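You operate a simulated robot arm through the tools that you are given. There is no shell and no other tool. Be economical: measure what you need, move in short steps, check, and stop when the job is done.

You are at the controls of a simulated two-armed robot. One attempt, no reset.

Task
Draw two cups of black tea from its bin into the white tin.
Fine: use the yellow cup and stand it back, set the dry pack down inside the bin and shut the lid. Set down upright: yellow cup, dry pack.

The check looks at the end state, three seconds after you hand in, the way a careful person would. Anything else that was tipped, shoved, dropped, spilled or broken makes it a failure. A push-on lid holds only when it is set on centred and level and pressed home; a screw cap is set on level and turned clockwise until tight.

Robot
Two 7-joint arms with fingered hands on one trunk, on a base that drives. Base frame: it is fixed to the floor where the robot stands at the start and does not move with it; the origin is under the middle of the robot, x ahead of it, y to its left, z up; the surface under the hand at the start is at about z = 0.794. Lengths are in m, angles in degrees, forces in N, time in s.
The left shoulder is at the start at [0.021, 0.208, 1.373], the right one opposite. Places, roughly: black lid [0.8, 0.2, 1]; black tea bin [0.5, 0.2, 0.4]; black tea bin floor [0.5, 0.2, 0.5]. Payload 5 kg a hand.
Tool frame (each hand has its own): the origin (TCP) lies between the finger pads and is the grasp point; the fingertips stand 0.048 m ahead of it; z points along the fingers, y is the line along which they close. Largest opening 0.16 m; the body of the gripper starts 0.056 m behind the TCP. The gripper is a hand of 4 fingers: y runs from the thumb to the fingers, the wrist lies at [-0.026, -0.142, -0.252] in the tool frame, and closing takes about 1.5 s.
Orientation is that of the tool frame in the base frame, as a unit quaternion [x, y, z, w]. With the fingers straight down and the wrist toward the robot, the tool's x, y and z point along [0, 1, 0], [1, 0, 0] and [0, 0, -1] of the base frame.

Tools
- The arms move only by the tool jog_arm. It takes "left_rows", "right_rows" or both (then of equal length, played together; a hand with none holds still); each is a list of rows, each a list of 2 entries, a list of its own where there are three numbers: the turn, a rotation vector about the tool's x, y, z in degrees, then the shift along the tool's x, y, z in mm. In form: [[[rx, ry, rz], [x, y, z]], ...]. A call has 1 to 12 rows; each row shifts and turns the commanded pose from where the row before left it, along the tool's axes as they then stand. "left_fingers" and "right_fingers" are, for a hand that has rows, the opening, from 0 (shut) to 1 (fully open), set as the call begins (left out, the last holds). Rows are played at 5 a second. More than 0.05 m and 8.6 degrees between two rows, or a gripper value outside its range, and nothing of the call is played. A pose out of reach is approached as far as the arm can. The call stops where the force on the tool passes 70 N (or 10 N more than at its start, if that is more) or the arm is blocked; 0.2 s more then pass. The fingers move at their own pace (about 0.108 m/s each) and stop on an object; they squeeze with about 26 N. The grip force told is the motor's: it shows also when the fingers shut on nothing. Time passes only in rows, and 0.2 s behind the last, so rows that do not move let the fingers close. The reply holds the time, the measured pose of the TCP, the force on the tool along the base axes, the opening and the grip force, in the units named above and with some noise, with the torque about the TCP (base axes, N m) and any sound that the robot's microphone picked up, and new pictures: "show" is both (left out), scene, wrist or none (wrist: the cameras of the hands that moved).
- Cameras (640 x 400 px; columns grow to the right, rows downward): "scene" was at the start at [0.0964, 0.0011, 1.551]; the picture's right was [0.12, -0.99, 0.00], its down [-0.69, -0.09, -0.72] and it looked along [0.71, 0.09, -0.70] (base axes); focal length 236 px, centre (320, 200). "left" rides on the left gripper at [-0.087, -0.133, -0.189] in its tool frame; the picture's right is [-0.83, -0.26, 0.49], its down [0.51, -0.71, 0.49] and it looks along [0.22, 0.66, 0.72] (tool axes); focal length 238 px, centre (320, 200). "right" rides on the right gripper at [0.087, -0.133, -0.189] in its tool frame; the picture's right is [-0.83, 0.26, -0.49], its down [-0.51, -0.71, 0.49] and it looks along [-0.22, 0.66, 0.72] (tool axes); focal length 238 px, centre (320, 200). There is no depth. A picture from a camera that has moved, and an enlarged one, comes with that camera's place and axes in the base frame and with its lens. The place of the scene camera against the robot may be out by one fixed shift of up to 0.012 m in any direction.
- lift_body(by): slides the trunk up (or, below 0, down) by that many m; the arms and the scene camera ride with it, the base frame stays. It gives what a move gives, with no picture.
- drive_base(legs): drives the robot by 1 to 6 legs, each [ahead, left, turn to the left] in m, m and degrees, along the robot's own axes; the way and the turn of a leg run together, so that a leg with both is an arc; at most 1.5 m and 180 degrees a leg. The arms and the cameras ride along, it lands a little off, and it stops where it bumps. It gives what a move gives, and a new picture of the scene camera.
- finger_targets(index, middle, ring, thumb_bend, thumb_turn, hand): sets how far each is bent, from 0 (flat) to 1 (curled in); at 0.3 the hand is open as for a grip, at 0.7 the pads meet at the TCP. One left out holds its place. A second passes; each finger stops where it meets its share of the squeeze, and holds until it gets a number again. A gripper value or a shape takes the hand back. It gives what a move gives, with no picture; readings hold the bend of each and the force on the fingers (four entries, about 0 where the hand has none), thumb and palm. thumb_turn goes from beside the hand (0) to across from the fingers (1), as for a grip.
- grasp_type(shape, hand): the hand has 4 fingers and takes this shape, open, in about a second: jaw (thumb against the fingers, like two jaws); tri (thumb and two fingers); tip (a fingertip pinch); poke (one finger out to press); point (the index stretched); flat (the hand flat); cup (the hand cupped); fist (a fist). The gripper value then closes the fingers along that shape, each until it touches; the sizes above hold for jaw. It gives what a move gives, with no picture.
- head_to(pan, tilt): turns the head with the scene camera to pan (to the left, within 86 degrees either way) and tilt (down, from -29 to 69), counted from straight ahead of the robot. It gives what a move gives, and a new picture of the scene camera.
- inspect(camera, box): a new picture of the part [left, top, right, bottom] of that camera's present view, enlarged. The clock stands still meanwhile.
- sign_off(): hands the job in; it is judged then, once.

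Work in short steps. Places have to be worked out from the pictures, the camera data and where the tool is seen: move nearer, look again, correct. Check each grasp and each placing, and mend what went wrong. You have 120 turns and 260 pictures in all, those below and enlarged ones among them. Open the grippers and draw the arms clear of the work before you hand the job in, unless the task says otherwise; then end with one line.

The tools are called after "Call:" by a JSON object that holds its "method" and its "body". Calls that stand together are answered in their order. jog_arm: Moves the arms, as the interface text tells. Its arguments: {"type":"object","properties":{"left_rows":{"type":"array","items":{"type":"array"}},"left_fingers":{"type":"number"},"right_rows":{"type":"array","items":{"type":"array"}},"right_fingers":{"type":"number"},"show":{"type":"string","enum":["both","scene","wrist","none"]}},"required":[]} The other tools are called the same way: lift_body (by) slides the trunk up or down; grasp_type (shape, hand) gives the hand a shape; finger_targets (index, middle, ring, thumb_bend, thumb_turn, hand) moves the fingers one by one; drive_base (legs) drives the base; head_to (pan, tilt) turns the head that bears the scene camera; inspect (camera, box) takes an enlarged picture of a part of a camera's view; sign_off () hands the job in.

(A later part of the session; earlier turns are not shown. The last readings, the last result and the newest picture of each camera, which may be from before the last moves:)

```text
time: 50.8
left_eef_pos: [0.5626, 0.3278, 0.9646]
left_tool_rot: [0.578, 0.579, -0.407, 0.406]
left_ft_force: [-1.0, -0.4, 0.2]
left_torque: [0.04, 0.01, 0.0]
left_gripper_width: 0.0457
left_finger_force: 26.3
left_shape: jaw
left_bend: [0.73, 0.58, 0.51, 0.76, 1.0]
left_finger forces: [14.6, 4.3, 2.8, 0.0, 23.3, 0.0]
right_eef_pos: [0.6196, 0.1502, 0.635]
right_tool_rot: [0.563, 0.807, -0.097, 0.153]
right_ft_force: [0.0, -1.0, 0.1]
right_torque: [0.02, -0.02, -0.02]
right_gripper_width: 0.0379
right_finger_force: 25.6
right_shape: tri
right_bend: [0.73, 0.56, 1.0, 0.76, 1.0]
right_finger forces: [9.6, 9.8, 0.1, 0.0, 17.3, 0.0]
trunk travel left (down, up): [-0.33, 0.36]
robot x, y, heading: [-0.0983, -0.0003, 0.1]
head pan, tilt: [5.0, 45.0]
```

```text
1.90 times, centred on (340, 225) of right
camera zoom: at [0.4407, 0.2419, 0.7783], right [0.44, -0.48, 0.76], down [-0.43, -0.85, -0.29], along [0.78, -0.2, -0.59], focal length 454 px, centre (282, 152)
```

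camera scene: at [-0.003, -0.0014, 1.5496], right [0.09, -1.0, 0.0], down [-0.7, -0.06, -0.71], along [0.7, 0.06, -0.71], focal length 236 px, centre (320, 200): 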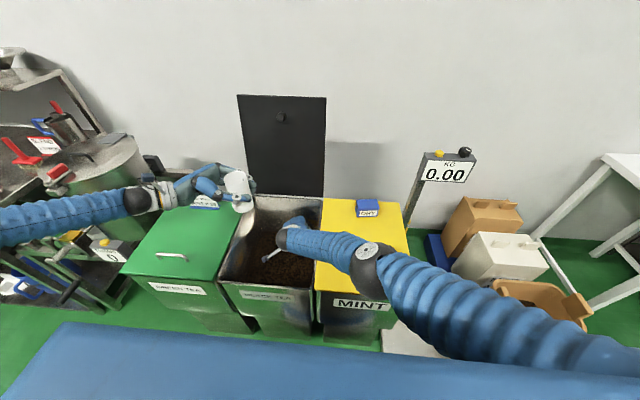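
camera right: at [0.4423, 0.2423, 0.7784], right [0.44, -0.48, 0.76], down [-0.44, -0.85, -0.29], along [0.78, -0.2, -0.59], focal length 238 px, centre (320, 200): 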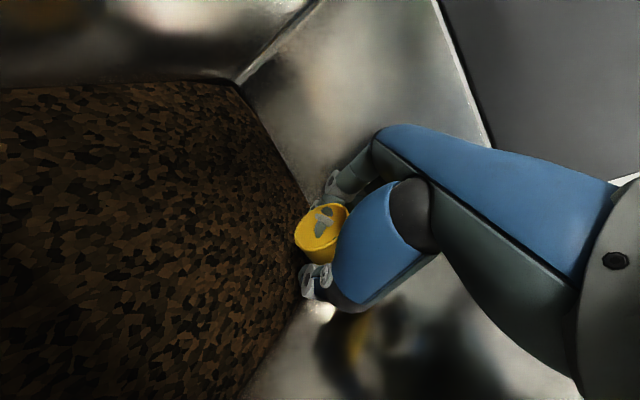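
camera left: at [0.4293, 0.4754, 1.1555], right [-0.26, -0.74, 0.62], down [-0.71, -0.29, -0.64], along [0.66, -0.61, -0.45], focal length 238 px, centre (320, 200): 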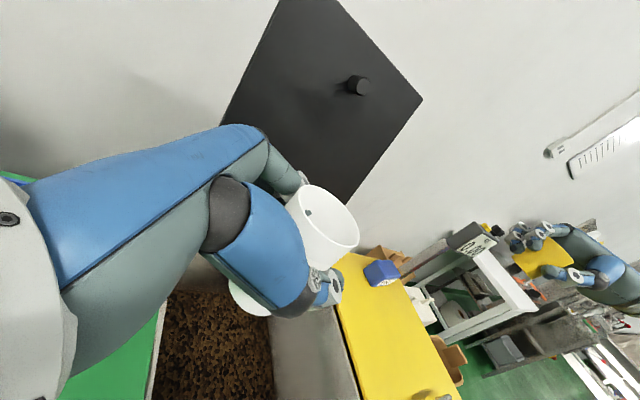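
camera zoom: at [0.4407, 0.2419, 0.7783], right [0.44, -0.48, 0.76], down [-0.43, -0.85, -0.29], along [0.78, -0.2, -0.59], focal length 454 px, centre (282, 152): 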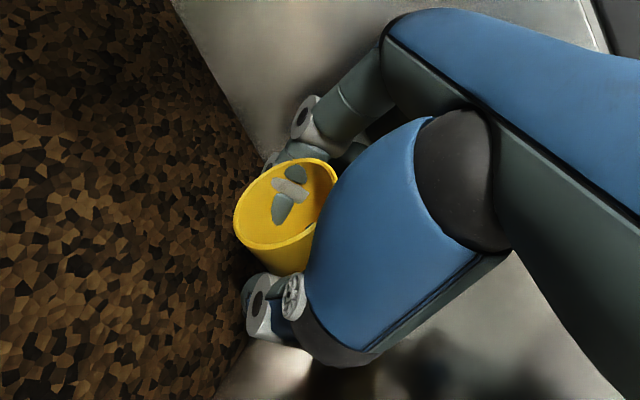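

The trunk is lower; now I lower the cup again in small steps.

Call:
{"method": "jog_arm", "body": {"right_rows": [[[0, 0, 0], [5.4, 0, 14]], [[0, 0, 0], [5.4, 0, 14]], [[0, 0, 0], [5.4, 0, 14]], [[0, 0, 0], [0, 0, 0]]], "show": "none"}}

Call:
{"method": "inspect", "body": {"camera": "scene", "box": [190, 130, 450, 310]}}

Call:
{"method": "inspect", "body": {"camera": "right", "box": [200, 120, 480, 330]}}

```text
time: 51.8
left_eef_pos: [0.5627, 0.3275, 0.964]
left_tool_rot: [0.579, 0.578, -0.407, 0.407]
left_ft_force: [-0.4, 0.5, -0.8]
left_torque: [0.01, 0.03, 0.01]
left_gripper_width: 0.0454
left_finger_force: 25.9
left_shape: jaw
left_bend: [0.73, 0.58, 0.51, 0.76, 1.0]
left_finger forces: [14.5, 4.3, 2.8, 0.0, 23.3, 0.0]
right_eef_pos: [0.6197, 0.1492, 0.5877]
right_tool_rot: [0.562, 0.807, -0.098, 0.153]
right_ft_force: [-0.4, 0.1, -1.2]
right_torque: [-0.03, 0.0, -0.01]
right_gripper_width: 0.038
right_finger_force: 26.0
right_shape: tri
right_bend: [0.73, 0.56, 1.0, 0.76, 1.0]
right_finger forces: [9.4, 9.7, 0.0, 0.1, 17.3, 0.0]
trunk travel left (down, up): [-0.33, 0.36]
robot x, y, heading: [-0.0976, 0.0018, 0.0]
head pan, tilt: [5.0, 45.0]
```

```text
2.22 times, centred on (320, 220) of scene
camera zoom: at [-0.0028, -0.0017, 1.5046], right [0.09, -1.0, 0.0], down [-0.7, -0.06, -0.71], along [0.7, 0.06, -0.71], focal length 525 px, centre (320, 156)
```

zoom: 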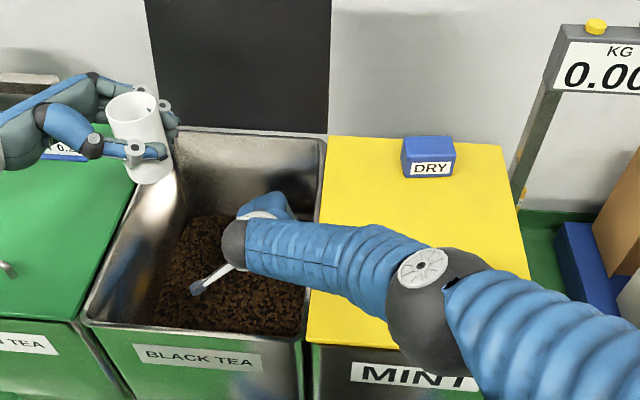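

```text
1.90 times, centred on (340, 225) of right
camera zoom: at [0.4409, 0.2421, 0.7325], right [0.44, -0.48, 0.76], down [-0.43, -0.85, -0.29], along [0.78, -0.2, -0.59], focal length 454 px, centre (282, 152)
```

zoom: 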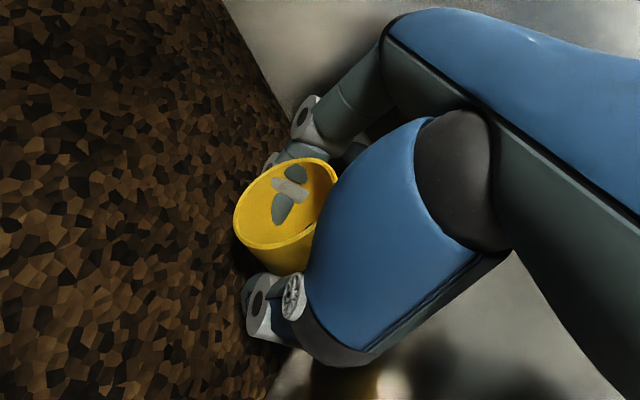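

No tea contact yet: re-triangulating the tea's corner puts its surface near z 0.53. The forearm would be too flat for that, so I raise, yaw the hand so the forearm comes in more naturally from the shoulder, and shift left.

Call:
{"method": "jog_arm", "body": {"right_rows": [[[0, 0, 0], [-16, 0, -42]], [[0, 0, 0], [-16, 0, -42]], [[0, 0, 0], [-16, 0, -42]], [[-2.8, 0, -7.28], [0, 0, 0]], [[-2.8, 0, -7.28], [0, 0, 0]], [[-2.8, 0, -7.28], [0, 0, 0]], [[-2.8, 0, -7.28], [0, 0, 0]], [[-2.8, 0, -7.28], [0, 0, 0]], [[0, 0, 0], [10.5, 37, -4]], [[0, 0, 0], [10.5, 37, -4]], [[0, 0, 0], [0, 0, 0]]]}}

Call:
{"method": "inspect", "body": {"camera": "scene", "box": [190, 130, 450, 310]}}

```text
time: 54.2
left_eef_pos: [0.5615, 0.3269, 0.9642]
left_tool_rot: [0.579, 0.579, -0.406, 0.407]
left_ft_force: [-0.2, 0.2, -0.9]
left_torque: [-0.03, -0.03, 0.02]
left_gripper_width: 0.0457
left_finger_force: 25.8
left_shape: jaw
left_bend: [0.73, 0.58, 0.51, 0.76, 1.0]
left_finger forces: [14.7, 4.2, 2.7, 0.0, 23.3, 0.0]
right_eef_pos: [0.636, 0.2262, 0.7244]
right_tool_rot: [0.261, 0.947, -0.042, 0.181]
right_ft_force: [-0.5, 0.7, -1.1]
right_torque: [-0.04, -0.05, 0.0]
right_gripper_width: 0.0377
right_finger_force: 25.3
right_shape: tri
right_bend: [0.73, 0.56, 1.0, 0.76, 1.0]
right_finger forces: [9.9, 9.5, 0.0, 0.1, 17.1, 0.0]
trunk travel left (down, up): [-0.33, 0.36]
robot x, y, heading: [-0.0993, 0.0016, 0.2]
head pan, tilt: [5.0, 45.0]
camera scene: at [-0.0033, -0.0011, 1.5047], right [0.09, -1.0, 0.0], down [-0.7, -0.06, -0.71], along [0.7, 0.06, -0.71], focal length 236 px, centre (320, 200)
camera right: at [0.4381, 0.1852, 0.867], right [0.64, -0.09, 0.76], down [0.2, -0.94, -0.28], along [0.74, 0.33, -0.58], focal length 238 px, centre (320, 200)
```

scene: 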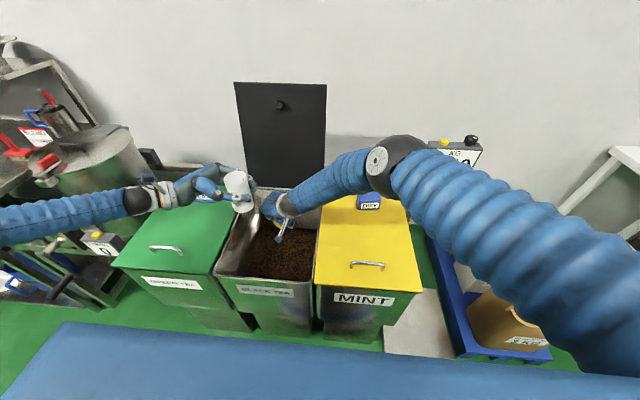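
right: 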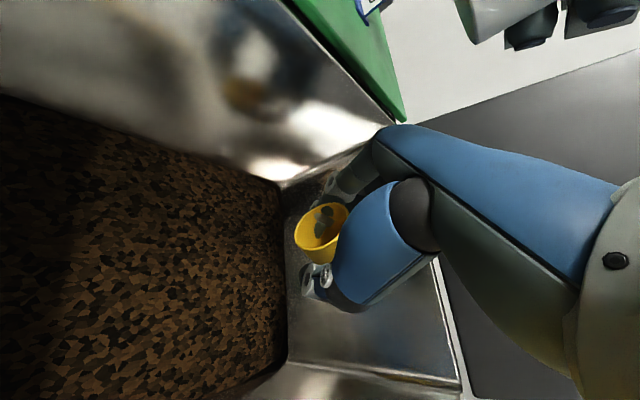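

```text
2.22 times, centred on (320, 220) of scene
camera zoom: at [-0.0033, -0.0011, 1.5047], right [0.09, -1.0, 0.0], down [-0.7, -0.06, -0.71], along [0.7, 0.06, -0.71], focal length 525 px, centre (320, 156)
```

zoom: 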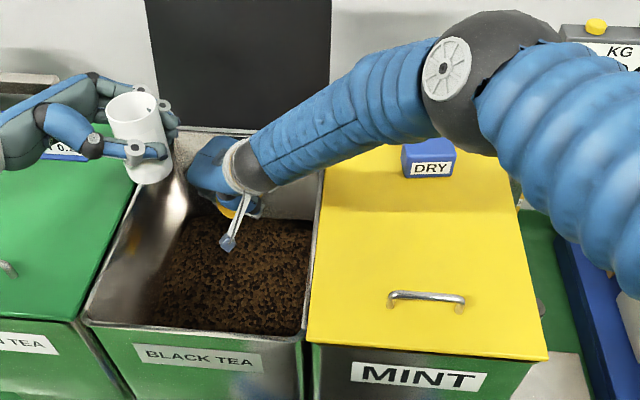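

Better: the elbow is high now. I descend toward the tea.

Call:
{"method": "jog_arm", "body": {"right_rows": [[[0, 0, 0], [14.3, 0, 37.4]], [[0, 0, 0], [14.3, 0, 37.4]], [[0, 0, 0], [14.3, 0, 37.4]], [[0, 0, 0], [10.7, 0, 28]], [[0, 0, 0], [0, 0, 0]]]}}

Call:
{"method": "inspect", "body": {"camera": "scene", "box": [190, 130, 450, 310]}}

```text
time: 55.4
left_eef_pos: [0.5623, 0.3262, 0.9631]
left_tool_rot: [0.579, 0.578, -0.406, 0.407]
left_ft_force: [-0.2, 0.1, -1.8]
left_torque: [-0.02, 0.01, -0.02]
left_gripper_width: 0.0457
left_finger_force: 25.9
left_shape: jaw
left_bend: [0.73, 0.58, 0.51, 0.76, 1.0]
left_finger forces: [14.6, 4.2, 2.8, 0.0, 23.4, 0.0]
right_eef_pos: [0.6291, 0.2212, 0.5994]
right_tool_rot: [0.261, 0.947, -0.043, 0.181]
right_ft_force: [-0.7, -0.5, 0.2]
right_torque: [-0.01, 0.09, -0.04]
right_gripper_width: 0.0377
right_finger_force: 26.3
right_shape: tri
right_bend: [0.73, 0.56, 1.0, 0.76, 1.0]
right_finger forces: [10.4, 9.1, 0.0, 0.0, 17.5, 0.1]
right hand out of reach, approached as far as the arm can: row 3, 4
trunk travel left (down, up): [-0.33, 0.36]
robot x, y, heading: [-0.1037, 0.0012, 0.1]
head pan, tilt: [5.0, 45.0]
camera scene: at [-0.0029, -0.0017, 1.5046], right [0.09, -1.0, 0.0], down [-0.7, -0.06, -0.71], along [0.7, 0.06, -0.71], focal length 236 px, centre (320, 200)
camera right: at [0.4319, 0.1818, 0.7419], right [0.64, -0.09, 0.76], down [0.2, -0.94, -0.28], along [0.74, 0.33, -0.58], focal length 238 px, centre (320, 200)
```

scene: 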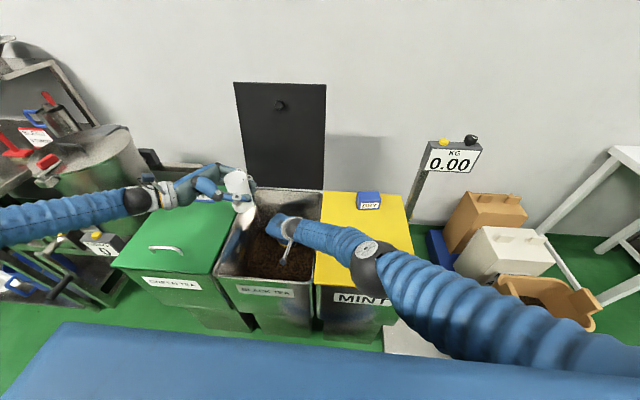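
right: 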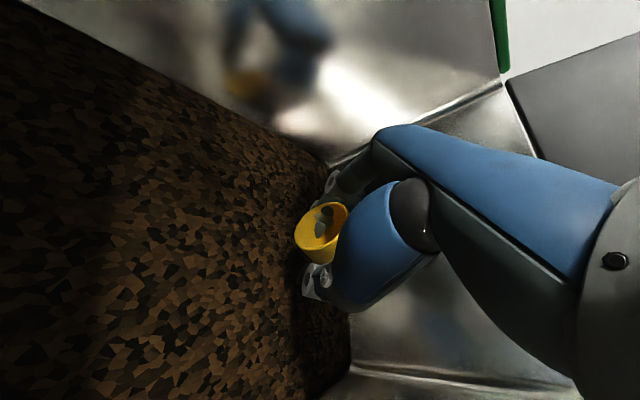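

```text
2.22 times, centred on (320, 220) of scene
camera zoom: at [-0.0029, -0.0017, 1.5046], right [0.09, -1.0, 0.0], down [-0.7, -0.06, -0.71], along [0.7, 0.06, -0.71], focal length 525 px, centre (320, 156)
```

zoom: 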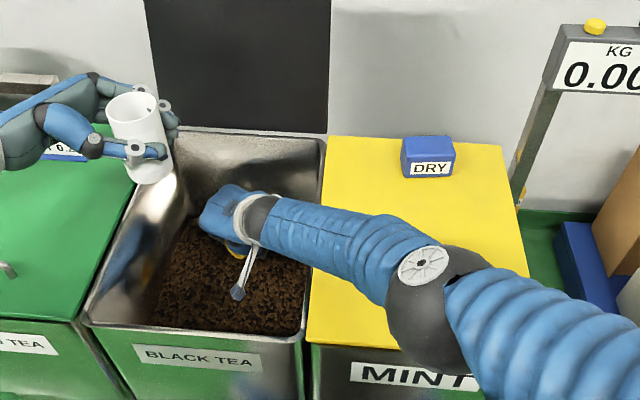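

The arm is nearly straight: truly a reach limit. I bring both hands up clear, then drive 0.1 m forward and a bit left so the arm comes down more steeply.

Call:
{"method": "jog_arm", "body": {"right_rows": [[[0, 0, 0], [-8.9, -11.4, -45.9]], [[0, 0, 0], [-8.9, -11.4, -45.9]], [[0, 0, 0], [-8.9, -11.4, -45.9]], [[0, 0, 0], [-8.9, -11.4, -45.9]], [[0, 0, 0], [-8.9, -11.4, -45.9]], [[0, 0, 0], [-8.9, -11.4, -45.9]], [[0, 0, 0], [-8.9, -11.4, -45.9]], [[0, 0, 0], [-8.9, -11.4, -45.9]]], "left_rows": [[[0, 0, 0], [-9.4, 0, -3.4]], [[0, 0, 0], [-9.4, 0, -3.4]], [[0, 0, 0], [-9.4, 0, -3.4]], [[0, 0, 0], [-9.4, 0, -3.4]], [[0, 0, 0], [-9.4, 0, -3.4]], [[0, 0, 0], [-9.4, 0, -3.4]], [[0, 0, 0], [-9.4, 0, -3.4]], [[0, 0, 0], [-9.4, 0, -3.4]]], "show": "scene"}}

Call:
{"method": "drive_base", "body": {"legs": [[0.1, 0.06, 0]]}}

```text
time: 57.2
left_eef_pos: [0.5607, 0.3272, 1.0448]
left_tool_rot: [0.579, 0.578, -0.407, 0.406]
left_ft_force: [-0.6, -0.2, -1.6]
left_torque: [-0.02, -0.01, 0.02]
left_gripper_width: 0.0454
left_finger_force: 26.2
left_shape: jaw
left_bend: [0.73, 0.58, 0.51, 0.76, 1.0]
left_finger forces: [14.7, 4.2, 2.7, 0.1, 23.3, 0.0]
right_eef_pos: [0.6287, 0.2226, 0.6006]
right_tool_rot: [0.26, 0.948, -0.042, 0.181]
right_ft_force: [0.4, -0.7, 0.0]
right_torque: [0.03, 0.01, 0.01]
right_gripper_width: 0.0378
right_finger_force: 25.6
right_shape: tri
right_bend: [0.73, 0.56, 1.0, 0.76, 1.0]
right_finger forces: [10.3, 9.1, 0.1, 0.1, 17.5, 0.0]
right hand out of reach, approached as far as the arm can: row 1, 2, 3, 4, 5, 6, 7, 8
trunk travel left (down, up): [-0.33, 0.36]
robot x, y, heading: [-0.1014, -0.0007, 0.2]
head pan, tilt: [5.0, 45.0]
camera scene: at [-0.0032, -0.0017, 1.5046], right [0.09, -1.0, 0.0], down [-0.7, -0.06, -0.71], along [0.7, 0.06, -0.71], focal length 236 px, centre (320, 200)
```

scene: 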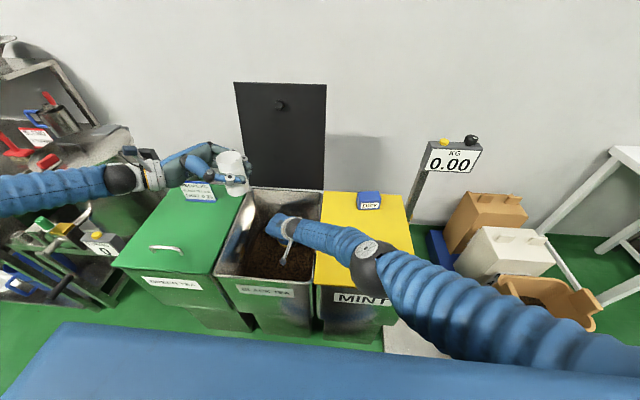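

```text
time: 58.4
left_eef_pos: [0.6389, 0.3775, 1.0442]
left_tool_rot: [0.578, 0.579, -0.406, 0.407]
left_ft_force: [-0.2, 0.5, -0.6]
left_torque: [0.0, 0.0, 0.03]
left_gripper_width: 0.0457
left_finger_force: 25.7
left_shape: jaw
left_bend: [0.73, 0.58, 0.51, 0.76, 1.0]
left_finger forces: [14.7, 4.2, 2.9, 0.1, 23.6, 0.0]
right_eef_pos: [0.6876, 0.2787, 0.5891]
right_tool_rot: [0.256, 0.951, -0.044, 0.168]
right_ft_force: [-31.5, -4.0, -2.4]
right_torque: [0.12, -1.11, 0.0]
right_gripper_width: 0.0327
right_finger_force: 26.3
right_shape: tri
right_bend: [0.74, 0.6, 0.99, 0.8, 1.0]
right_finger forces: [5.9, 6.1, 39.1, 0.0, 5.1, 0.0]
trunk travel left (down, up): [-0.33, 0.36]
robot x, y, heading: [-0.0218, 0.0483, 0.2]
head pan, tilt: [5.0, 45.0]
stopped in leg 1: the force on the tool passed its limit at 106 N (the readings are from after the stop); the commanded pose is now the measured one
camera scene: at [0.0733, 0.0472, 1.5047], right [0.09, -1.0, 0.0], down [-0.7, -0.06, -0.71], along [0.7, 0.06, -0.71], focal length 236 px, centre (320, 200)
```

scene: 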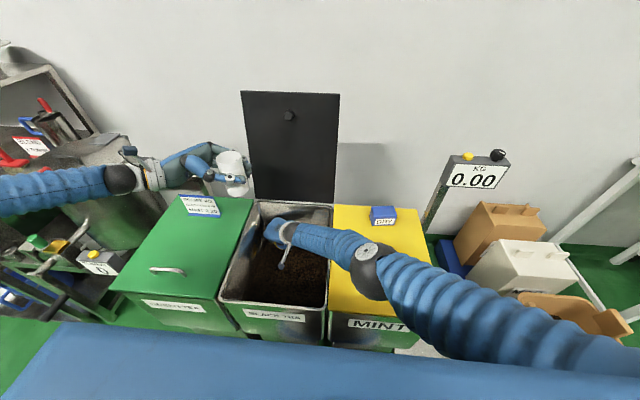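

The right arm had not moved (stuck at its limit) and the hand bumped the bin's back wall. I back it off the wall and lift it carefully.

Call:
{"method": "jog_arm", "body": {"right_rows": [[[0, 0, 0], [33, -19, -12.6]], [[0, 0, 0], [-2, -15, -30]], [[0, 0, 0], [-14, 0, -37]]]}}

Call:
{"method": "inspect", "body": {"camera": "right", "box": [200, 120, 480, 330]}}

Call:
{"method": "inspect", "body": {"camera": "scene", "box": [190, 130, 450, 310]}}

```text
time: 59.2
left_eef_pos: [0.6408, 0.3764, 1.0428]
left_tool_rot: [0.578, 0.579, -0.407, 0.406]
left_ft_force: [-0.4, 1.3, -0.8]
left_torque: [-0.02, 0.02, 0.01]
left_gripper_width: 0.0455
left_finger_force: 26.0
left_shape: jaw
left_bend: [0.73, 0.58, 0.51, 0.76, 1.0]
left_finger forces: [14.7, 4.2, 3.0, 0.0, 23.6, 0.0]
right_eef_pos: [0.6358, 0.267, 0.658]
right_tool_rot: [0.256, 0.951, -0.045, 0.169]
right_ft_force: [-1.2, -0.5, -1.5]
right_torque: [0.07, -0.25, -0.01]
right_gripper_width: 0.0322
right_finger_force: 25.8
right_shape: tri
right_bend: [0.74, 0.59, 0.99, 0.8, 1.0]
right_finger forces: [7.0, 11.0, 14.9, 0.1, 4.3, 0.0]
trunk travel left (down, up): [-0.33, 0.36]
robot x, y, heading: [-0.0185, 0.0473, 0.2]
head pan, tilt: [5.0, 45.0]
camera scene: at [0.0752, 0.0474, 1.5046], right [0.09, -1.0, 0.0], down [-0.7, -0.06, -0.71], along [0.7, 0.06, -0.71], focal length 236 px, centre (320, 200)
camera right: at [0.4409, 0.2264, 0.805], right [0.66, -0.09, 0.75], down [0.2, -0.94, -0.29], along [0.72, 0.34, -0.6], focal length 238 px, centre (320, 200)
```

scene: 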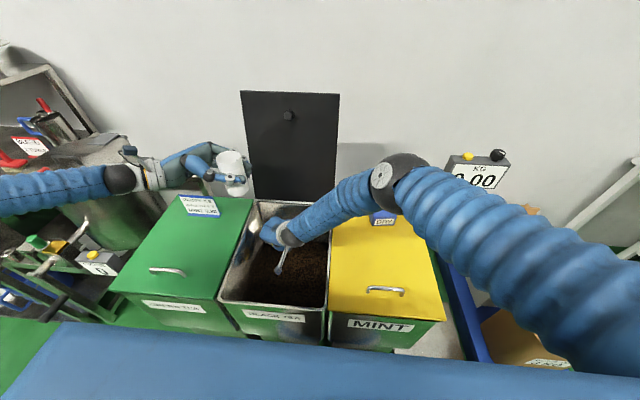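
right: 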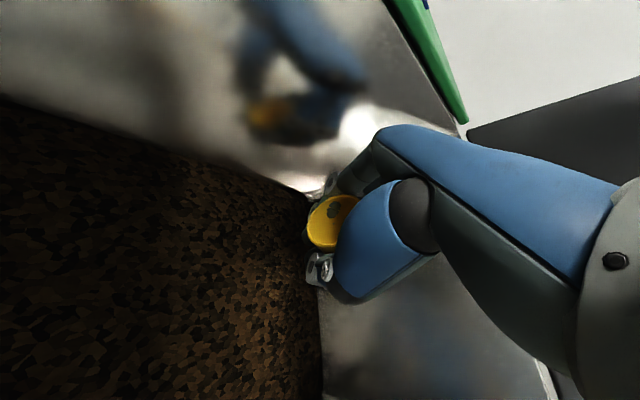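

```text
1.90 times, centred on (340, 225) of right
camera zoom: at [0.4409, 0.2264, 0.805], right [0.66, -0.09, 0.75], down [0.2, -0.94, -0.29], along [0.72, 0.34, -0.6], focal length 454 px, centre (282, 152)
```

zoom: 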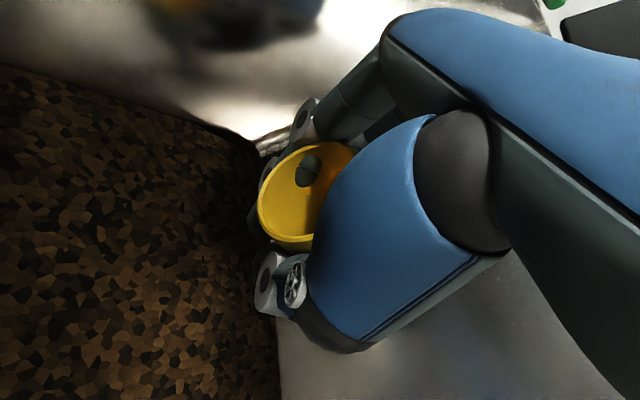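

```text
2.22 times, centred on (320, 220) of scene
camera zoom: at [0.0752, 0.0474, 1.5046], right [0.09, -1.0, 0.0], down [-0.7, -0.06, -0.71], along [0.7, 0.06, -0.71], focal length 525 px, centre (320, 156)
```

zoom: 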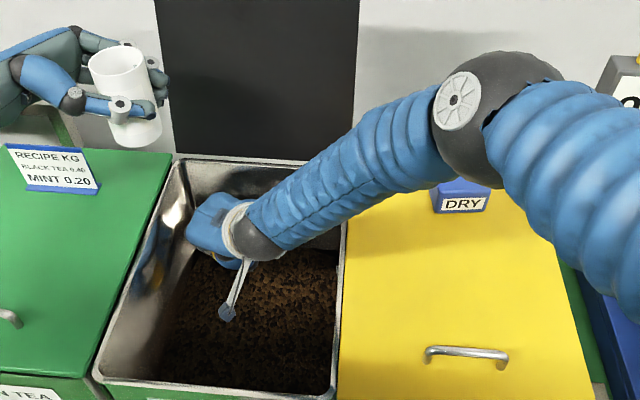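

The bump pushed the cup deeper in the grip (thumb force dropped). I lift the hand out of the bin, away from the tin, and look at the cup.

Call:
{"method": "jog_arm", "body": {"right_rows": [[[0, 0, 0], [-12.1, -19.4, -36.9]], [[0, 0, 0], [-12.1, -19.4, -36.9]], [[0, 0, 0], [-12.1, -19.4, -36.9]], [[0, 0, 0], [-12.1, -19.4, -36.9]], [[0, 0, 0], [-12.1, -19.4, -36.9]], [[0, 0, 0], [-12.1, -19.4, -36.9]], [[0, 0, 0], [-12.1, -19.4, -36.9]], [[0, 0, 0], [-12.1, -19.4, -36.9]], [[0, 0, 0], [-12.1, -19.4, -36.9]]], "show": "none"}}

Call:
{"method": "inspect", "body": {"camera": "scene", "box": [220, 80, 420, 220]}}

```text
time: 61.2
left_eef_pos: [0.6385, 0.3759, 1.0448]
left_tool_rot: [0.579, 0.578, -0.406, 0.407]
left_ft_force: [-0.7, -0.4, -1.4]
left_torque: [0.08, 0.01, 0.05]
left_gripper_width: 0.0455
left_finger_force: 25.6
left_shape: jaw
left_bend: [0.73, 0.58, 0.51, 0.76, 1.0]
left_finger forces: [14.7, 4.2, 2.8, 0.0, 23.6, 0.1]
right_eef_pos: [0.536, 0.122, 1.006]
right_tool_rot: [0.256, 0.951, -0.043, 0.17]
right_ft_force: [-1.1, 0.3, -1.6]
right_torque: [0.05, -0.15, 0.0]
right_gripper_width: 0.0322
right_finger_force: 25.6
right_shape: tri
right_bend: [0.74, 0.59, 0.99, 0.8, 1.0]
right_finger forces: [6.7, 10.9, 14.6, 0.0, 4.5, 0.0]
trunk travel left (down, up): [-0.33, 0.36]
robot x, y, heading: [-0.0217, 0.0452, -0.0]
head pan, tilt: [5.0, 45.0]
```

```text
2.86 times, centred on (320, 150) of scene
camera zoom: at [0.0738, 0.046, 1.5048], right [0.09, -1.0, 0.0], down [-0.7, -0.06, -0.71], along [0.7, 0.06, -0.71], focal length 676 px, centre (320, 343)
```

zoom: 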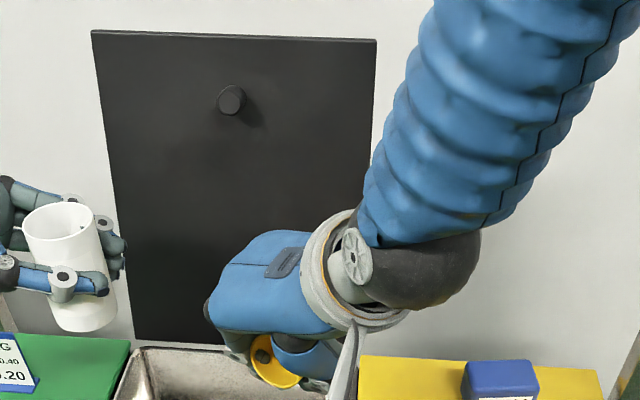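

I rotate the hand back toward the level carrying pose to see the cup.

Call:
{"method": "jog_arm", "body": {"right_rows": [[[1.8, 5.2, 5.5], [0, 0, 0]], [[1.3, 5.2, 5.6], [0, 0, 0]], [[0.8, 5.2, 5.7], [0, 0, 0]], [[0.3, 5.2, 5.7], [0, 0, 0]], [[-0.2, 5.2, 5.7], [0, 0, 0]], [[-0.8, 5.2, 5.7], [0, 0, 0]], [[-1.3, 5.2, 5.6], [0, 0, 0]], [[-1.8, 5.2, 5.5], [0, 0, 0]], [[-2.3, 5.2, 5.3], [0, 0, 0]], [[-2.7, 5.2, 5.05], [0, 0, 0]], [[-3.2, 5.2, 4.8], [0, 0, 0]], [[-3.6, 5.2, 4.5], [0, 0, 0]]], "show": "none"}}

Call:
{"method": "jog_arm", "body": {"right_rows": [[[-4, 5.2, 4.1], [0, 0, 0]], [[-4.35, 5.2, 3.75], [0, 0, 0]], [[-4.7, 5.2, 3.35], [0, 0, 0]], [[-5, 5.2, 2.9], [0, 0, 0]], [[0, 0, 0], [0, 0, 0]]], "show": "both"}}

Call:
{"method": "inspect", "body": {"camera": "scene", "box": [240, 120, 400, 230]}}

Call:
{"method": "inspect", "body": {"camera": "right", "box": [220, 120, 460, 340]}}

```text
time: 63.8
left_eef_pos: [0.6403, 0.3759, 1.0444]
left_tool_rot: [0.578, 0.579, -0.406, 0.407]
left_ft_force: [0.2, 0.3, -0.7]
left_torque: [-0.04, -0.02, -0.03]
left_gripper_width: 0.0454
left_finger_force: 25.7
left_shape: jaw
left_bend: [0.73, 0.58, 0.51, 0.76, 1.0]
left_finger forces: [14.7, 4.3, 2.8, 0.0, 23.5, 0.0]
right_eef_pos: [0.5377, 0.1213, 1.0069]
right_tool_rot: [0.712, 0.602, 0.271, -0.237]
right_ft_force: [0.8, -1.3, -0.2]
right_torque: [-0.05, 0.05, 0.04]
right_gripper_width: 0.0322
right_finger_force: 26.6
right_shape: tri
right_bend: [0.74, 0.59, 0.99, 0.8, 1.0]
right_finger forces: [6.3, 10.7, 14.3, 0.1, 4.7, 0.0]
trunk travel left (down, up): [-0.33, 0.36]
robot x, y, heading: [-0.0191, 0.0466, -0.3]
head pan, tilt: [5.0, 45.0]
```

```text
time: 65.0
left_eef_pos: [0.6382, 0.3756, 1.0445]
left_tool_rot: [0.578, 0.579, -0.406, 0.407]
left_ft_force: [-1.1, -0.1, -1.0]
left_torque: [0.01, -0.02, 0.01]
left_gripper_width: 0.0454
left_finger_force: 25.8
left_shape: jaw
left_bend: [0.73, 0.58, 0.51, 0.76, 1.0]
left_finger forces: [14.7, 4.2, 2.7, 0.0, 23.5, 0.0]
right_eef_pos: [0.5372, 0.1218, 1.0074]
right_tool_rot: [0.75, 0.409, 0.453, -0.256]
right_ft_force: [-0.4, 0.2, -0.2]
right_torque: [0.04, 0.02, -0.01]
right_gripper_width: 0.032
right_finger_force: 25.5
right_shape: tri
right_bend: [0.74, 0.59, 0.99, 0.8, 1.0]
right_finger forces: [6.2, 10.6, 14.2, 0.0, 4.5, 0.0]
trunk travel left (down, up): [-0.33, 0.36]
robot x, y, heading: [-0.024, 0.0504, 0.2]
head pan, tilt: [5.0, 45.0]
camera scene: at [0.0752, 0.0463, 1.5047], right [0.09, -1.0, 0.0], down [-0.7, -0.06, -0.71], along [0.7, 0.06, -0.71], focal length 236 px, centre (320, 200)
camera right: at [0.3583, 0.084, 1.1727], right [-0.22, -0.82, -0.52], down [-0.5, 0.56, -0.67], along [0.84, 0.11, -0.53], focal length 238 px, centre (320, 200)
```

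scene: 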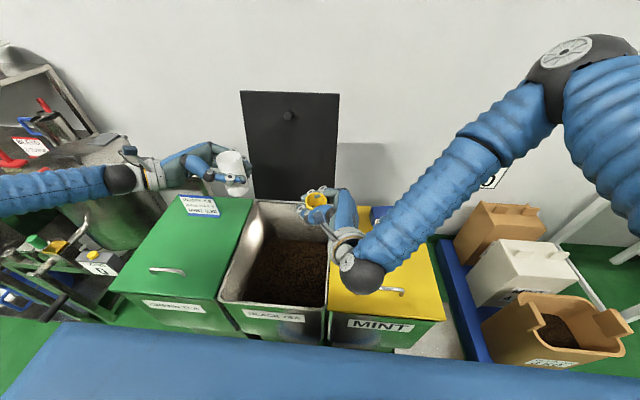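
right: 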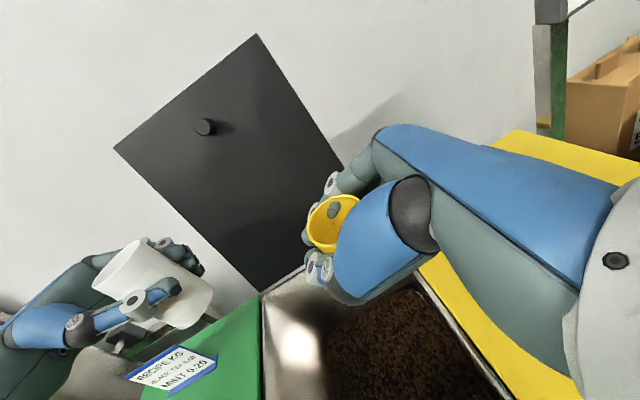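

```text
3.64 times, centred on (320, 175) of scene
camera zoom: at [0.0752, 0.0463, 1.5047], right [0.09, -1.0, 0.0], down [-0.7, -0.06, -0.71], along [0.7, 0.06, -0.71], focal length 860 px, centre (320, 291)
```

zoom: 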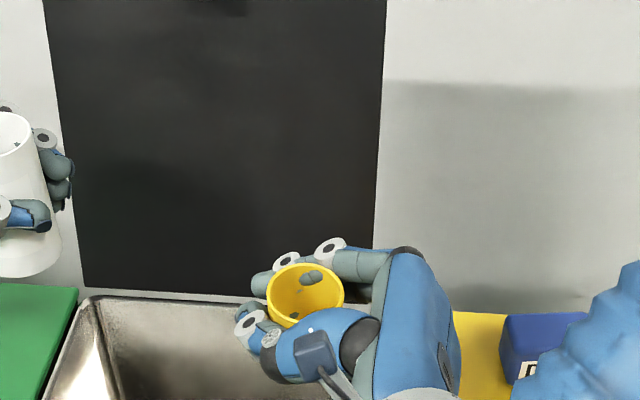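

```text
1.82 times, centred on (340, 230) of right
camera zoom: at [0.3583, 0.084, 1.1727], right [-0.22, -0.82, -0.52], down [-0.5, 0.56, -0.67], along [0.84, 0.11, -0.53], focal length 433 px, centre (284, 146)
```

zoom: 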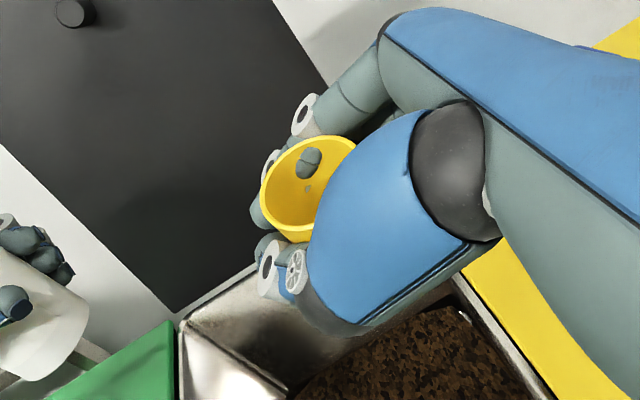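

The cup has tilted roughly 15° in the grip and the thumb force is low, so I regrasp. I carry it back over the yellow lid.

Call:
{"method": "jog_arm", "body": {"right_rows": [[[0, 0, 0], [-30, 23.5, -27]], [[0, 0, 0], [-30, 23.5, -27]], [[0, 0, 0], [-30, 23.5, -27]], [[0, 0, 0], [-30, 23.5, -27]], [[0, 0, 0], [-30, 23.5, -27]], [[0, 0, 0], [-30, 23.5, -27]], [[0, 0, 0], [-30, 23.5, -27]], [[3.6, 0, 7], [0, 0, 0]], [[0, 0, 0], [0, 0, 0]]]}}

Call:
{"method": "inspect", "body": {"camera": "scene", "box": [310, 160, 470, 280]}}

```text
time: 67.0
left_eef_pos: [0.6408, 0.3759, 1.0441]
left_tool_rot: [0.578, 0.579, -0.407, 0.406]
left_ft_force: [0.4, -0.9, -0.8]
left_torque: [0.03, 0.0, 0.02]
left_gripper_width: 0.0457
left_finger_force: 25.9
left_shape: jaw
left_bend: [0.73, 0.58, 0.51, 0.76, 1.0]
left_finger forces: [14.6, 4.2, 2.8, 0.0, 23.5, 0.0]
right_eef_pos: [0.535, -0.1884, 0.9031]
right_tool_rot: [0.764, 0.377, 0.423, -0.307]
right_ft_force: [-0.8, -0.1, -0.3]
right_torque: [0.01, -0.03, 0.03]
right_gripper_width: 0.0324
right_finger_force: 25.9
right_shape: tri
right_bend: [0.74, 0.59, 0.99, 0.8, 1.0]
right_finger forces: [5.9, 10.2, 13.4, 0.0, 4.5, 0.0]
trunk travel left (down, up): [-0.33, 0.36]
robot x, y, heading: [-0.0194, 0.0503, -0.1]
head pan, tilt: [5.0, 45.0]
camera scene: at [0.0754, 0.0458, 1.5046], right [0.09, -1.0, 0.0], down [-0.7, -0.06, -0.71], along [0.7, 0.06, -0.71], focal length 236 px, centre (320, 200)
camera right: at [0.3766, -0.2406, 1.0864], right [-0.29, -0.79, -0.55], down [-0.57, 0.6, -0.56], along [0.77, 0.15, -0.62], focal length 238 px, centre (320, 200)
```

scene: 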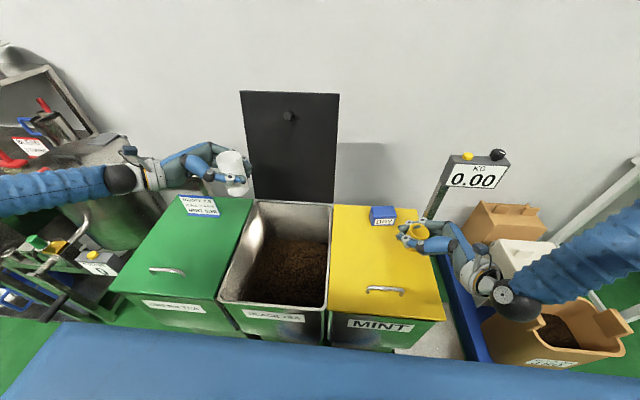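
right: 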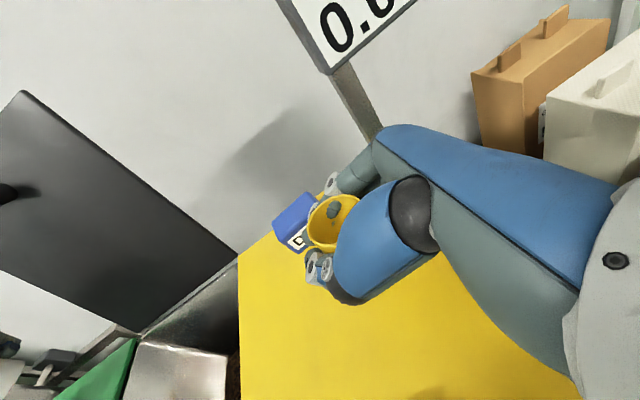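

```text
3.33 times, centred on (390, 220) of scene
camera zoom: at [0.0754, 0.0458, 1.5046], right [0.09, -1.0, 0.0], down [-0.7, -0.06, -0.71], along [0.7, 0.06, -0.71], focal length 788 px, centre (87, 133)
```

zoom: 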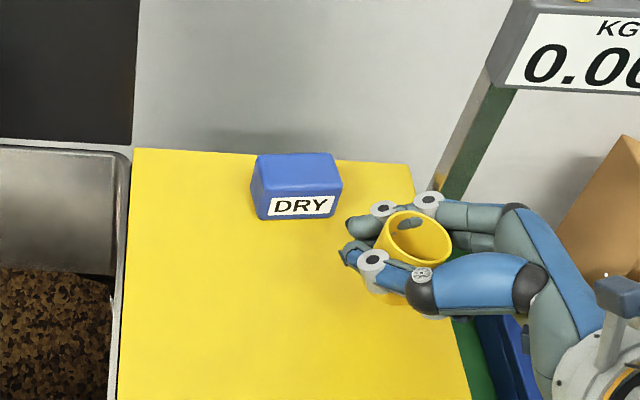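

The cup is near upright. I lower it toward the lid in small steps.

Call:
{"method": "jog_arm", "body": {"right_rows": [[[0, 0, 0], [-12.3, 2.1, 6.3]], [[0, 0, 0], [-12.3, 2.1, 6.3]], [[0, 0, 0], [-9, 1.5, 4.6]], [[0, 0, 0], [0, 0, 0]]], "show": "none"}}

Call:
{"method": "inspect", "body": {"camera": "scene", "box": [310, 160, 470, 280]}}

```text
time: 68.0
left_eef_pos: [0.6409, 0.3766, 1.0441]
left_tool_rot: [0.578, 0.579, -0.407, 0.406]
left_ft_force: [-0.5, 0.6, -0.6]
left_torque: [-0.04, 0.01, -0.02]
left_gripper_width: 0.0454
left_finger_force: 26.2
left_shape: jaw
left_bend: [0.73, 0.58, 0.51, 0.76, 1.0]
left_finger forces: [14.6, 4.2, 2.8, 0.0, 23.4, 0.1]
right_eef_pos: [0.5342, -0.1884, 0.8677]
right_tool_rot: [0.764, 0.377, 0.423, -0.308]
right_ft_force: [-0.1, -0.2, 0.0]
right_torque: [0.04, 0.0, 0.0]
right_gripper_width: 0.0322
right_finger_force: 26.5
right_shape: tri
right_bend: [0.74, 0.59, 0.99, 0.8, 1.0]
right_finger forces: [5.9, 10.2, 13.3, 0.1, 4.6, 0.0]
trunk travel left (down, up): [-0.33, 0.36]
robot x, y, heading: [-0.0183, 0.0473, 0.3]
head pan, tilt: [5.0, 45.0]
```

```text
3.33 times, centred on (390, 220) of scene
camera zoom: at [0.0751, 0.0467, 1.5047], right [0.09, -1.0, 0.0], down [-0.7, -0.06, -0.71], along [0.7, 0.06, -0.71], focal length 788 px, centre (87, 133)
```

zoom: 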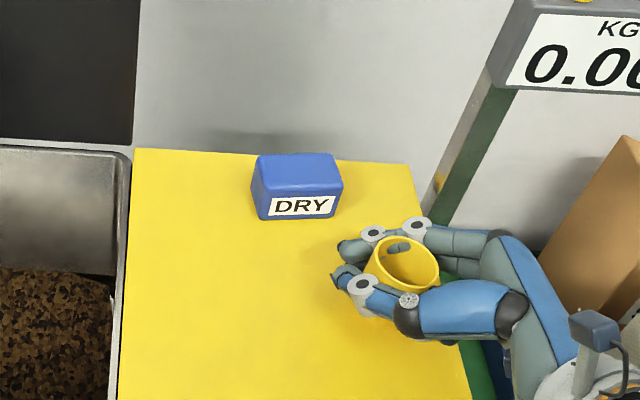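

I continue down until contact shows.

Call:
{"method": "jog_arm", "body": {"right_rows": [[[0, 0, 0], [-5.3, 0.9, 2.7]], [[0, 0, 0], [-5.3, 0.9, 2.7]], [[0, 0, 0], [0, 0, 0]]], "show": "none"}}

Call:
{"method": "jog_arm", "body": {"right_rows": [[[0, 0, 0], [-5.3, 0.9, 2.7]], [[0, 0, 0], [0, 0, 0]]], "show": "none"}}

```text
time: 68.8
left_eef_pos: [0.64, 0.376, 1.0443]
left_tool_rot: [0.578, 0.579, -0.406, 0.407]
left_ft_force: [0.4, -0.1, -0.4]
left_torque: [-0.03, 0.0, -0.01]
left_gripper_width: 0.0454
left_finger_force: 25.9
left_shape: jaw
left_bend: [0.73, 0.58, 0.51, 0.76, 1.0]
left_finger forces: [14.6, 4.2, 2.7, 0.0, 23.4, 0.0]
right_eef_pos: [0.5345, -0.1891, 0.8557]
right_tool_rot: [0.765, 0.378, 0.422, -0.307]
right_ft_force: [0.8, 1.3, -0.8]
right_torque: [-0.02, 0.01, -0.01]
right_gripper_width: 0.0322
right_finger_force: 26.2
right_shape: tri
right_bend: [0.74, 0.59, 0.99, 0.8, 1.0]
right_finger forces: [5.9, 10.2, 13.2, 0.0, 4.7, 0.0]
trunk travel left (down, up): [-0.33, 0.36]
robot x, y, heading: [-0.0205, 0.046, 0.2]
head pan, tilt: [5.0, 45.0]
```

```text
time: 69.4
left_eef_pos: [0.6399, 0.3758, 1.0434]
left_tool_rot: [0.578, 0.578, -0.407, 0.407]
left_ft_force: [1.4, 0.6, -0.4]
left_torque: [-0.05, -0.01, 0.02]
left_gripper_width: 0.0456
left_finger_force: 25.7
left_shape: jaw
left_bend: [0.73, 0.58, 0.51, 0.76, 1.0]
left_finger forces: [14.6, 4.2, 2.8, 0.0, 23.3, 0.0]
right_eef_pos: [0.5337, -0.1891, 0.8482]
right_tool_rot: [0.765, 0.378, 0.422, -0.307]
right_ft_force: [0.5, -0.3, 0.0]
right_torque: [-0.03, 0.03, 0.0]
right_gripper_width: 0.0319
right_finger_force: 26.3
right_shape: tri
right_bend: [0.74, 0.59, 0.99, 0.8, 1.0]
right_finger forces: [5.8, 10.1, 13.8, 0.0, 4.7, 0.1]
trunk travel left (down, up): [-0.33, 0.36]
robot x, y, heading: [-0.0218, 0.0473, 0.1]
head pan, tilt: [5.0, 45.0]
```

Almost there; two more small steps.

Call:
{"method": "jog_arm", "body": {"right_rows": [[[0, 0, 0], [-3.5, 0.6, 1.8]], [[0, 0, 0], [0, 0, 0]]], "show": "none"}}

Call:
{"method": "inspect", "body": {"camera": "scene", "box": [370, 200, 450, 260]}}

```text
time: 70.0
left_eef_pos: [0.6383, 0.3768, 1.0435]
left_tool_rot: [0.578, 0.579, -0.406, 0.407]
left_ft_force: [-0.6, 0.4, -1.7]
left_torque: [0.0, -0.01, 0.0]
left_gripper_width: 0.0455
left_finger_force: 25.8
left_shape: jaw
left_bend: [0.73, 0.58, 0.51, 0.76, 1.0]
left_finger forces: [14.6, 4.2, 2.9, 0.1, 23.5, 0.0]
right_eef_pos: [0.5345, -0.1892, 0.8472]
right_tool_rot: [0.764, 0.378, 0.424, -0.306]
right_ft_force: [-1.6, -4.7, 16.9]
right_torque: [-1.28, 0.1, -0.15]
right_gripper_width: 0.0319
right_finger_force: 25.8
right_shape: tri
right_bend: [0.74, 0.59, 0.99, 0.8, 1.0]
right_finger forces: [5.6, 9.0, 30.8, 0.0, 5.5, 0.0]
trunk travel left (down, up): [-0.33, 0.36]
robot x, y, heading: [-0.0251, 0.0487, 0.0]
head pan, tilt: [5.0, 45.0]
```

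```text
6.67 times, centred on (410, 230) of scene
camera zoom: at [0.074, 0.0467, 1.5049], right [0.09, -1.0, 0.0], down [-0.7, -0.06, -0.71], along [0.7, 0.06, -0.71], focal length 1576 px, centre (-280, 0)
```

zoom: 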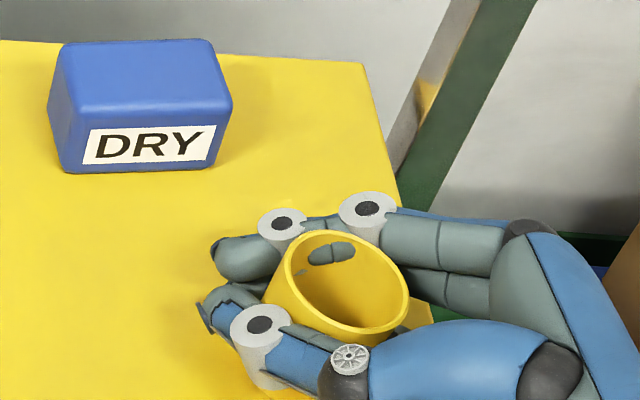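

The ring finger rests on the lid and the cup's base is a few millimetres above it. I open gently in stages so the cup settles.

Call:
{"method": "jog_arm", "body": {"right_rows": [[[0, 0, 0], [1.5, 0, -0.8]], [[0, 0, 0], [0, 0, 0]]], "right_fingers": 0.42, "show": "none"}}

Call:
{"method": "inspect", "body": {"camera": "scene", "box": [370, 200, 450, 260]}}

```text
time: 70.6
left_eef_pos: [0.64, 0.3769, 1.0439]
left_tool_rot: [0.578, 0.579, -0.406, 0.407]
left_ft_force: [-0.2, -0.3, -0.8]
left_torque: [-0.01, 0.04, -0.01]
left_gripper_width: 0.0455
left_finger_force: 26.6
left_shape: jaw
left_bend: [0.73, 0.58, 0.51, 0.76, 1.0]
left_finger forces: [14.6, 4.1, 2.8, 0.0, 23.4, 0.0]
right_eef_pos: [0.5331, -0.1889, 0.8467]
right_tool_rot: [0.765, 0.377, 0.422, -0.307]
right_ft_force: [-1.7, -2.0, 13.0]
right_torque: [-0.86, 0.09, -0.09]
right_gripper_width: 0.0668
right_finger_force: 0.1
right_shape: tri
right_bend: [0.74, 0.48, 0.99, 0.72, 1.0]
right_finger forces: [0.0, 0.0, 13.1, 0.1, 0.0, 0.0]
trunk travel left (down, up): [-0.33, 0.36]
robot x, y, heading: [-0.0222, 0.0482, 0.1]
head pan, tilt: [5.0, 45.0]
```

```text
6.67 times, centred on (410, 230) of scene
camera zoom: at [0.0744, 0.0468, 1.5047], right [0.09, -1.0, 0.0], down [-0.7, -0.06, -0.71], along [0.7, 0.06, -0.71], focal length 1576 px, centre (-280, 0)
```

zoom: 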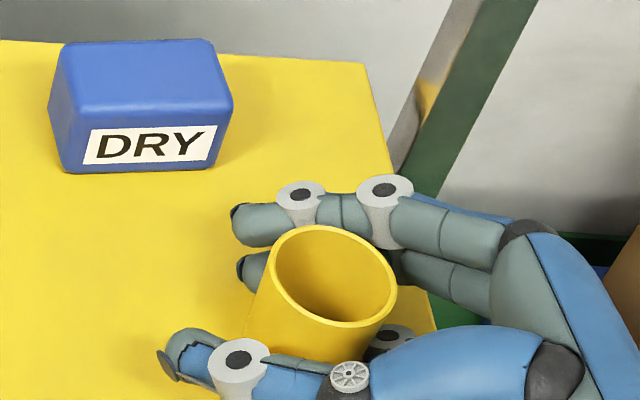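

The cup is free. I open fully and check.

Call:
{"method": "jog_arm", "body": {"right_rows": [[[0, 0, 0], [3, 0, -1.5]], [[0, 0, 0], [0, 0, 0]], [[0, 0, 0], [0, 0, 0]]], "right_fingers": 1, "show": "wrist"}}

Call:
{"method": "inspect", "body": {"camera": "scene", "box": [370, 200, 450, 260]}}

```text
time: 71.4
left_eef_pos: [0.6414, 0.376, 1.0433]
left_tool_rot: [0.578, 0.579, -0.407, 0.406]
left_ft_force: [0.4, 0.1, -0.5]
left_torque: [-0.01, 0.02, 0.02]
left_gripper_width: 0.0453
left_finger_force: 25.9
left_shape: jaw
left_bend: [0.73, 0.58, 0.51, 0.76, 1.0]
left_finger forces: [14.6, 4.2, 2.8, 0.0, 23.4, 0.0]
right_eef_pos: [0.5346, -0.1878, 0.8494]
right_tool_rot: [0.765, 0.377, 0.422, -0.307]
right_ft_force: [-0.3, 0.2, 2.4]
right_torque: [-0.01, -0.2, 0.03]
right_gripper_width: 0.1589
right_finger_force: 0.1
right_shape: tri
right_bend: [0.3, 0.31, 0.99, 0.3, 0.98]
right_finger forces: [0.1, 2.2, 0.1, 0.0, 0.0, 0.1]
trunk travel left (down, up): [-0.33, 0.36]
robot x, y, heading: [-0.023, 0.0459, 0.2]
head pan, tilt: [5.0, 45.0]
camera right: at [0.3761, -0.24, 1.0318], right [-0.28, -0.79, -0.55], down [-0.57, 0.6, -0.56], along [0.77, 0.15, -0.62], focal length 238 px, centre (320, 200)
```

right: 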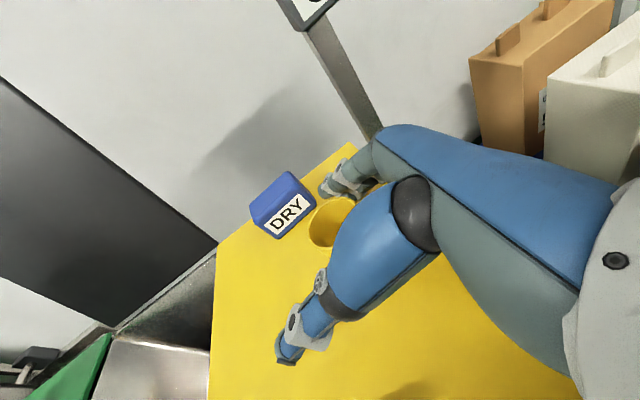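

```text
6.67 times, centred on (410, 230) of scene
camera zoom: at [0.0751, 0.0467, 1.5046], right [0.09, -1.0, 0.0], down [-0.7, -0.06, -0.71], along [0.7, 0.06, -0.71], focal length 1576 px, centre (-280, 0)
```

zoom: 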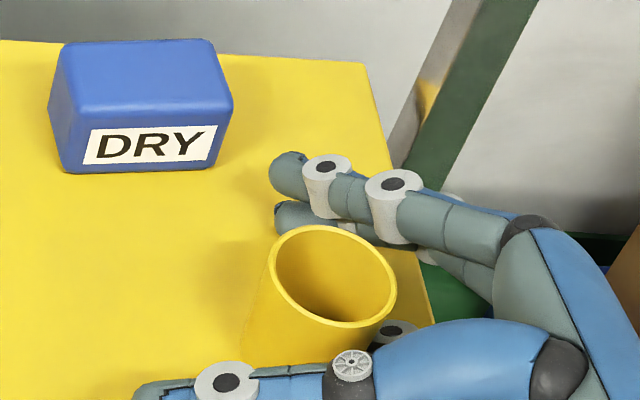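

The cup stands upright, at about (0.547, -0.211). I undo the 8° roll, centre the hand on it and close again.

Call:
{"method": "jog_arm", "body": {"right_rows": [[[0, 0, 0], [2, 0, -1]], [[-3.6, 0, -7], [0, 0, 0]], [[0, 0, 0], [-3.2, 11.5, -6.2]], [[0, 0, 0], [-3.2, 11.5, -6.2]], [[0, 0, 0], [0, 0, 0]]], "show": "wrist"}}

Call:
{"method": "inspect", "body": {"camera": "scene", "box": [370, 200, 450, 260]}}

```text
time: 72.6
left_eef_pos: [0.6411, 0.3755, 1.0443]
left_tool_rot: [0.578, 0.579, -0.406, 0.407]
left_ft_force: [0.2, -0.1, -0.7]
left_torque: [-0.02, -0.02, 0.04]
left_gripper_width: 0.0453
left_finger_force: 26.1
left_shape: jaw
left_bend: [0.73, 0.58, 0.51, 0.76, 1.0]
left_finger forces: [14.5, 4.2, 2.8, 0.0, 23.4, 0.0]
right_eef_pos: [0.5462, -0.2125, 0.8526]
right_tool_rot: [0.75, 0.411, 0.451, -0.256]
right_ft_force: [-0.3, 0.6, -0.1]
right_torque: [0.02, -0.04, -0.01]
right_gripper_width: 0.1602
right_finger_force: 0.2
right_shape: tri
right_bend: [0.3, 0.3, 0.99, 0.3, 0.98]
right_finger forces: [0.1, 0.0, 0.0, 0.0, 0.0, 0.1]
trunk travel left (down, up): [-0.33, 0.36]
robot x, y, heading: [-0.021, 0.0511, -0.1]
head pan, tilt: [5.0, 45.0]
camera right: at [0.3681, -0.2511, 1.0175], right [-0.22, -0.82, -0.52], down [-0.5, 0.55, -0.67], along [0.84, 0.11, -0.54], focal length 238 px, centre (320, 200)
```

right: 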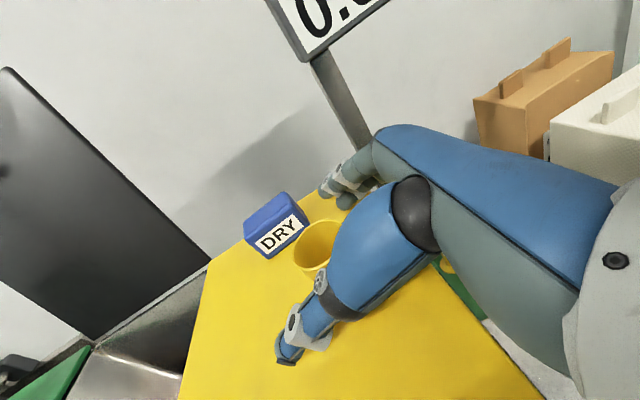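

```text
6.67 times, centred on (410, 230) of scene
camera zoom: at [0.0751, 0.0466, 1.5046], right [0.09, -1.0, 0.0], down [-0.7, -0.06, -0.71], along [0.7, 0.06, -0.71], focal length 1576 px, centre (-280, 0)
```

zoom: 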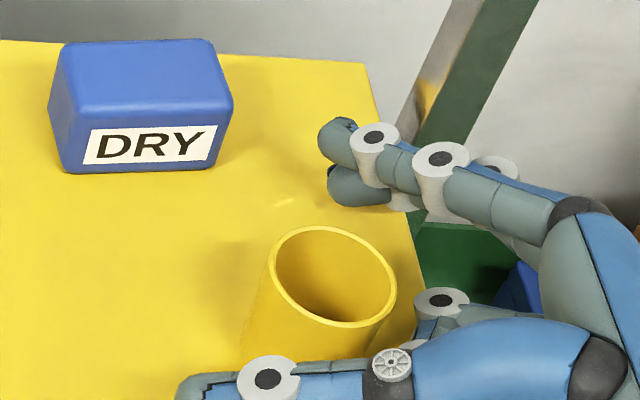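

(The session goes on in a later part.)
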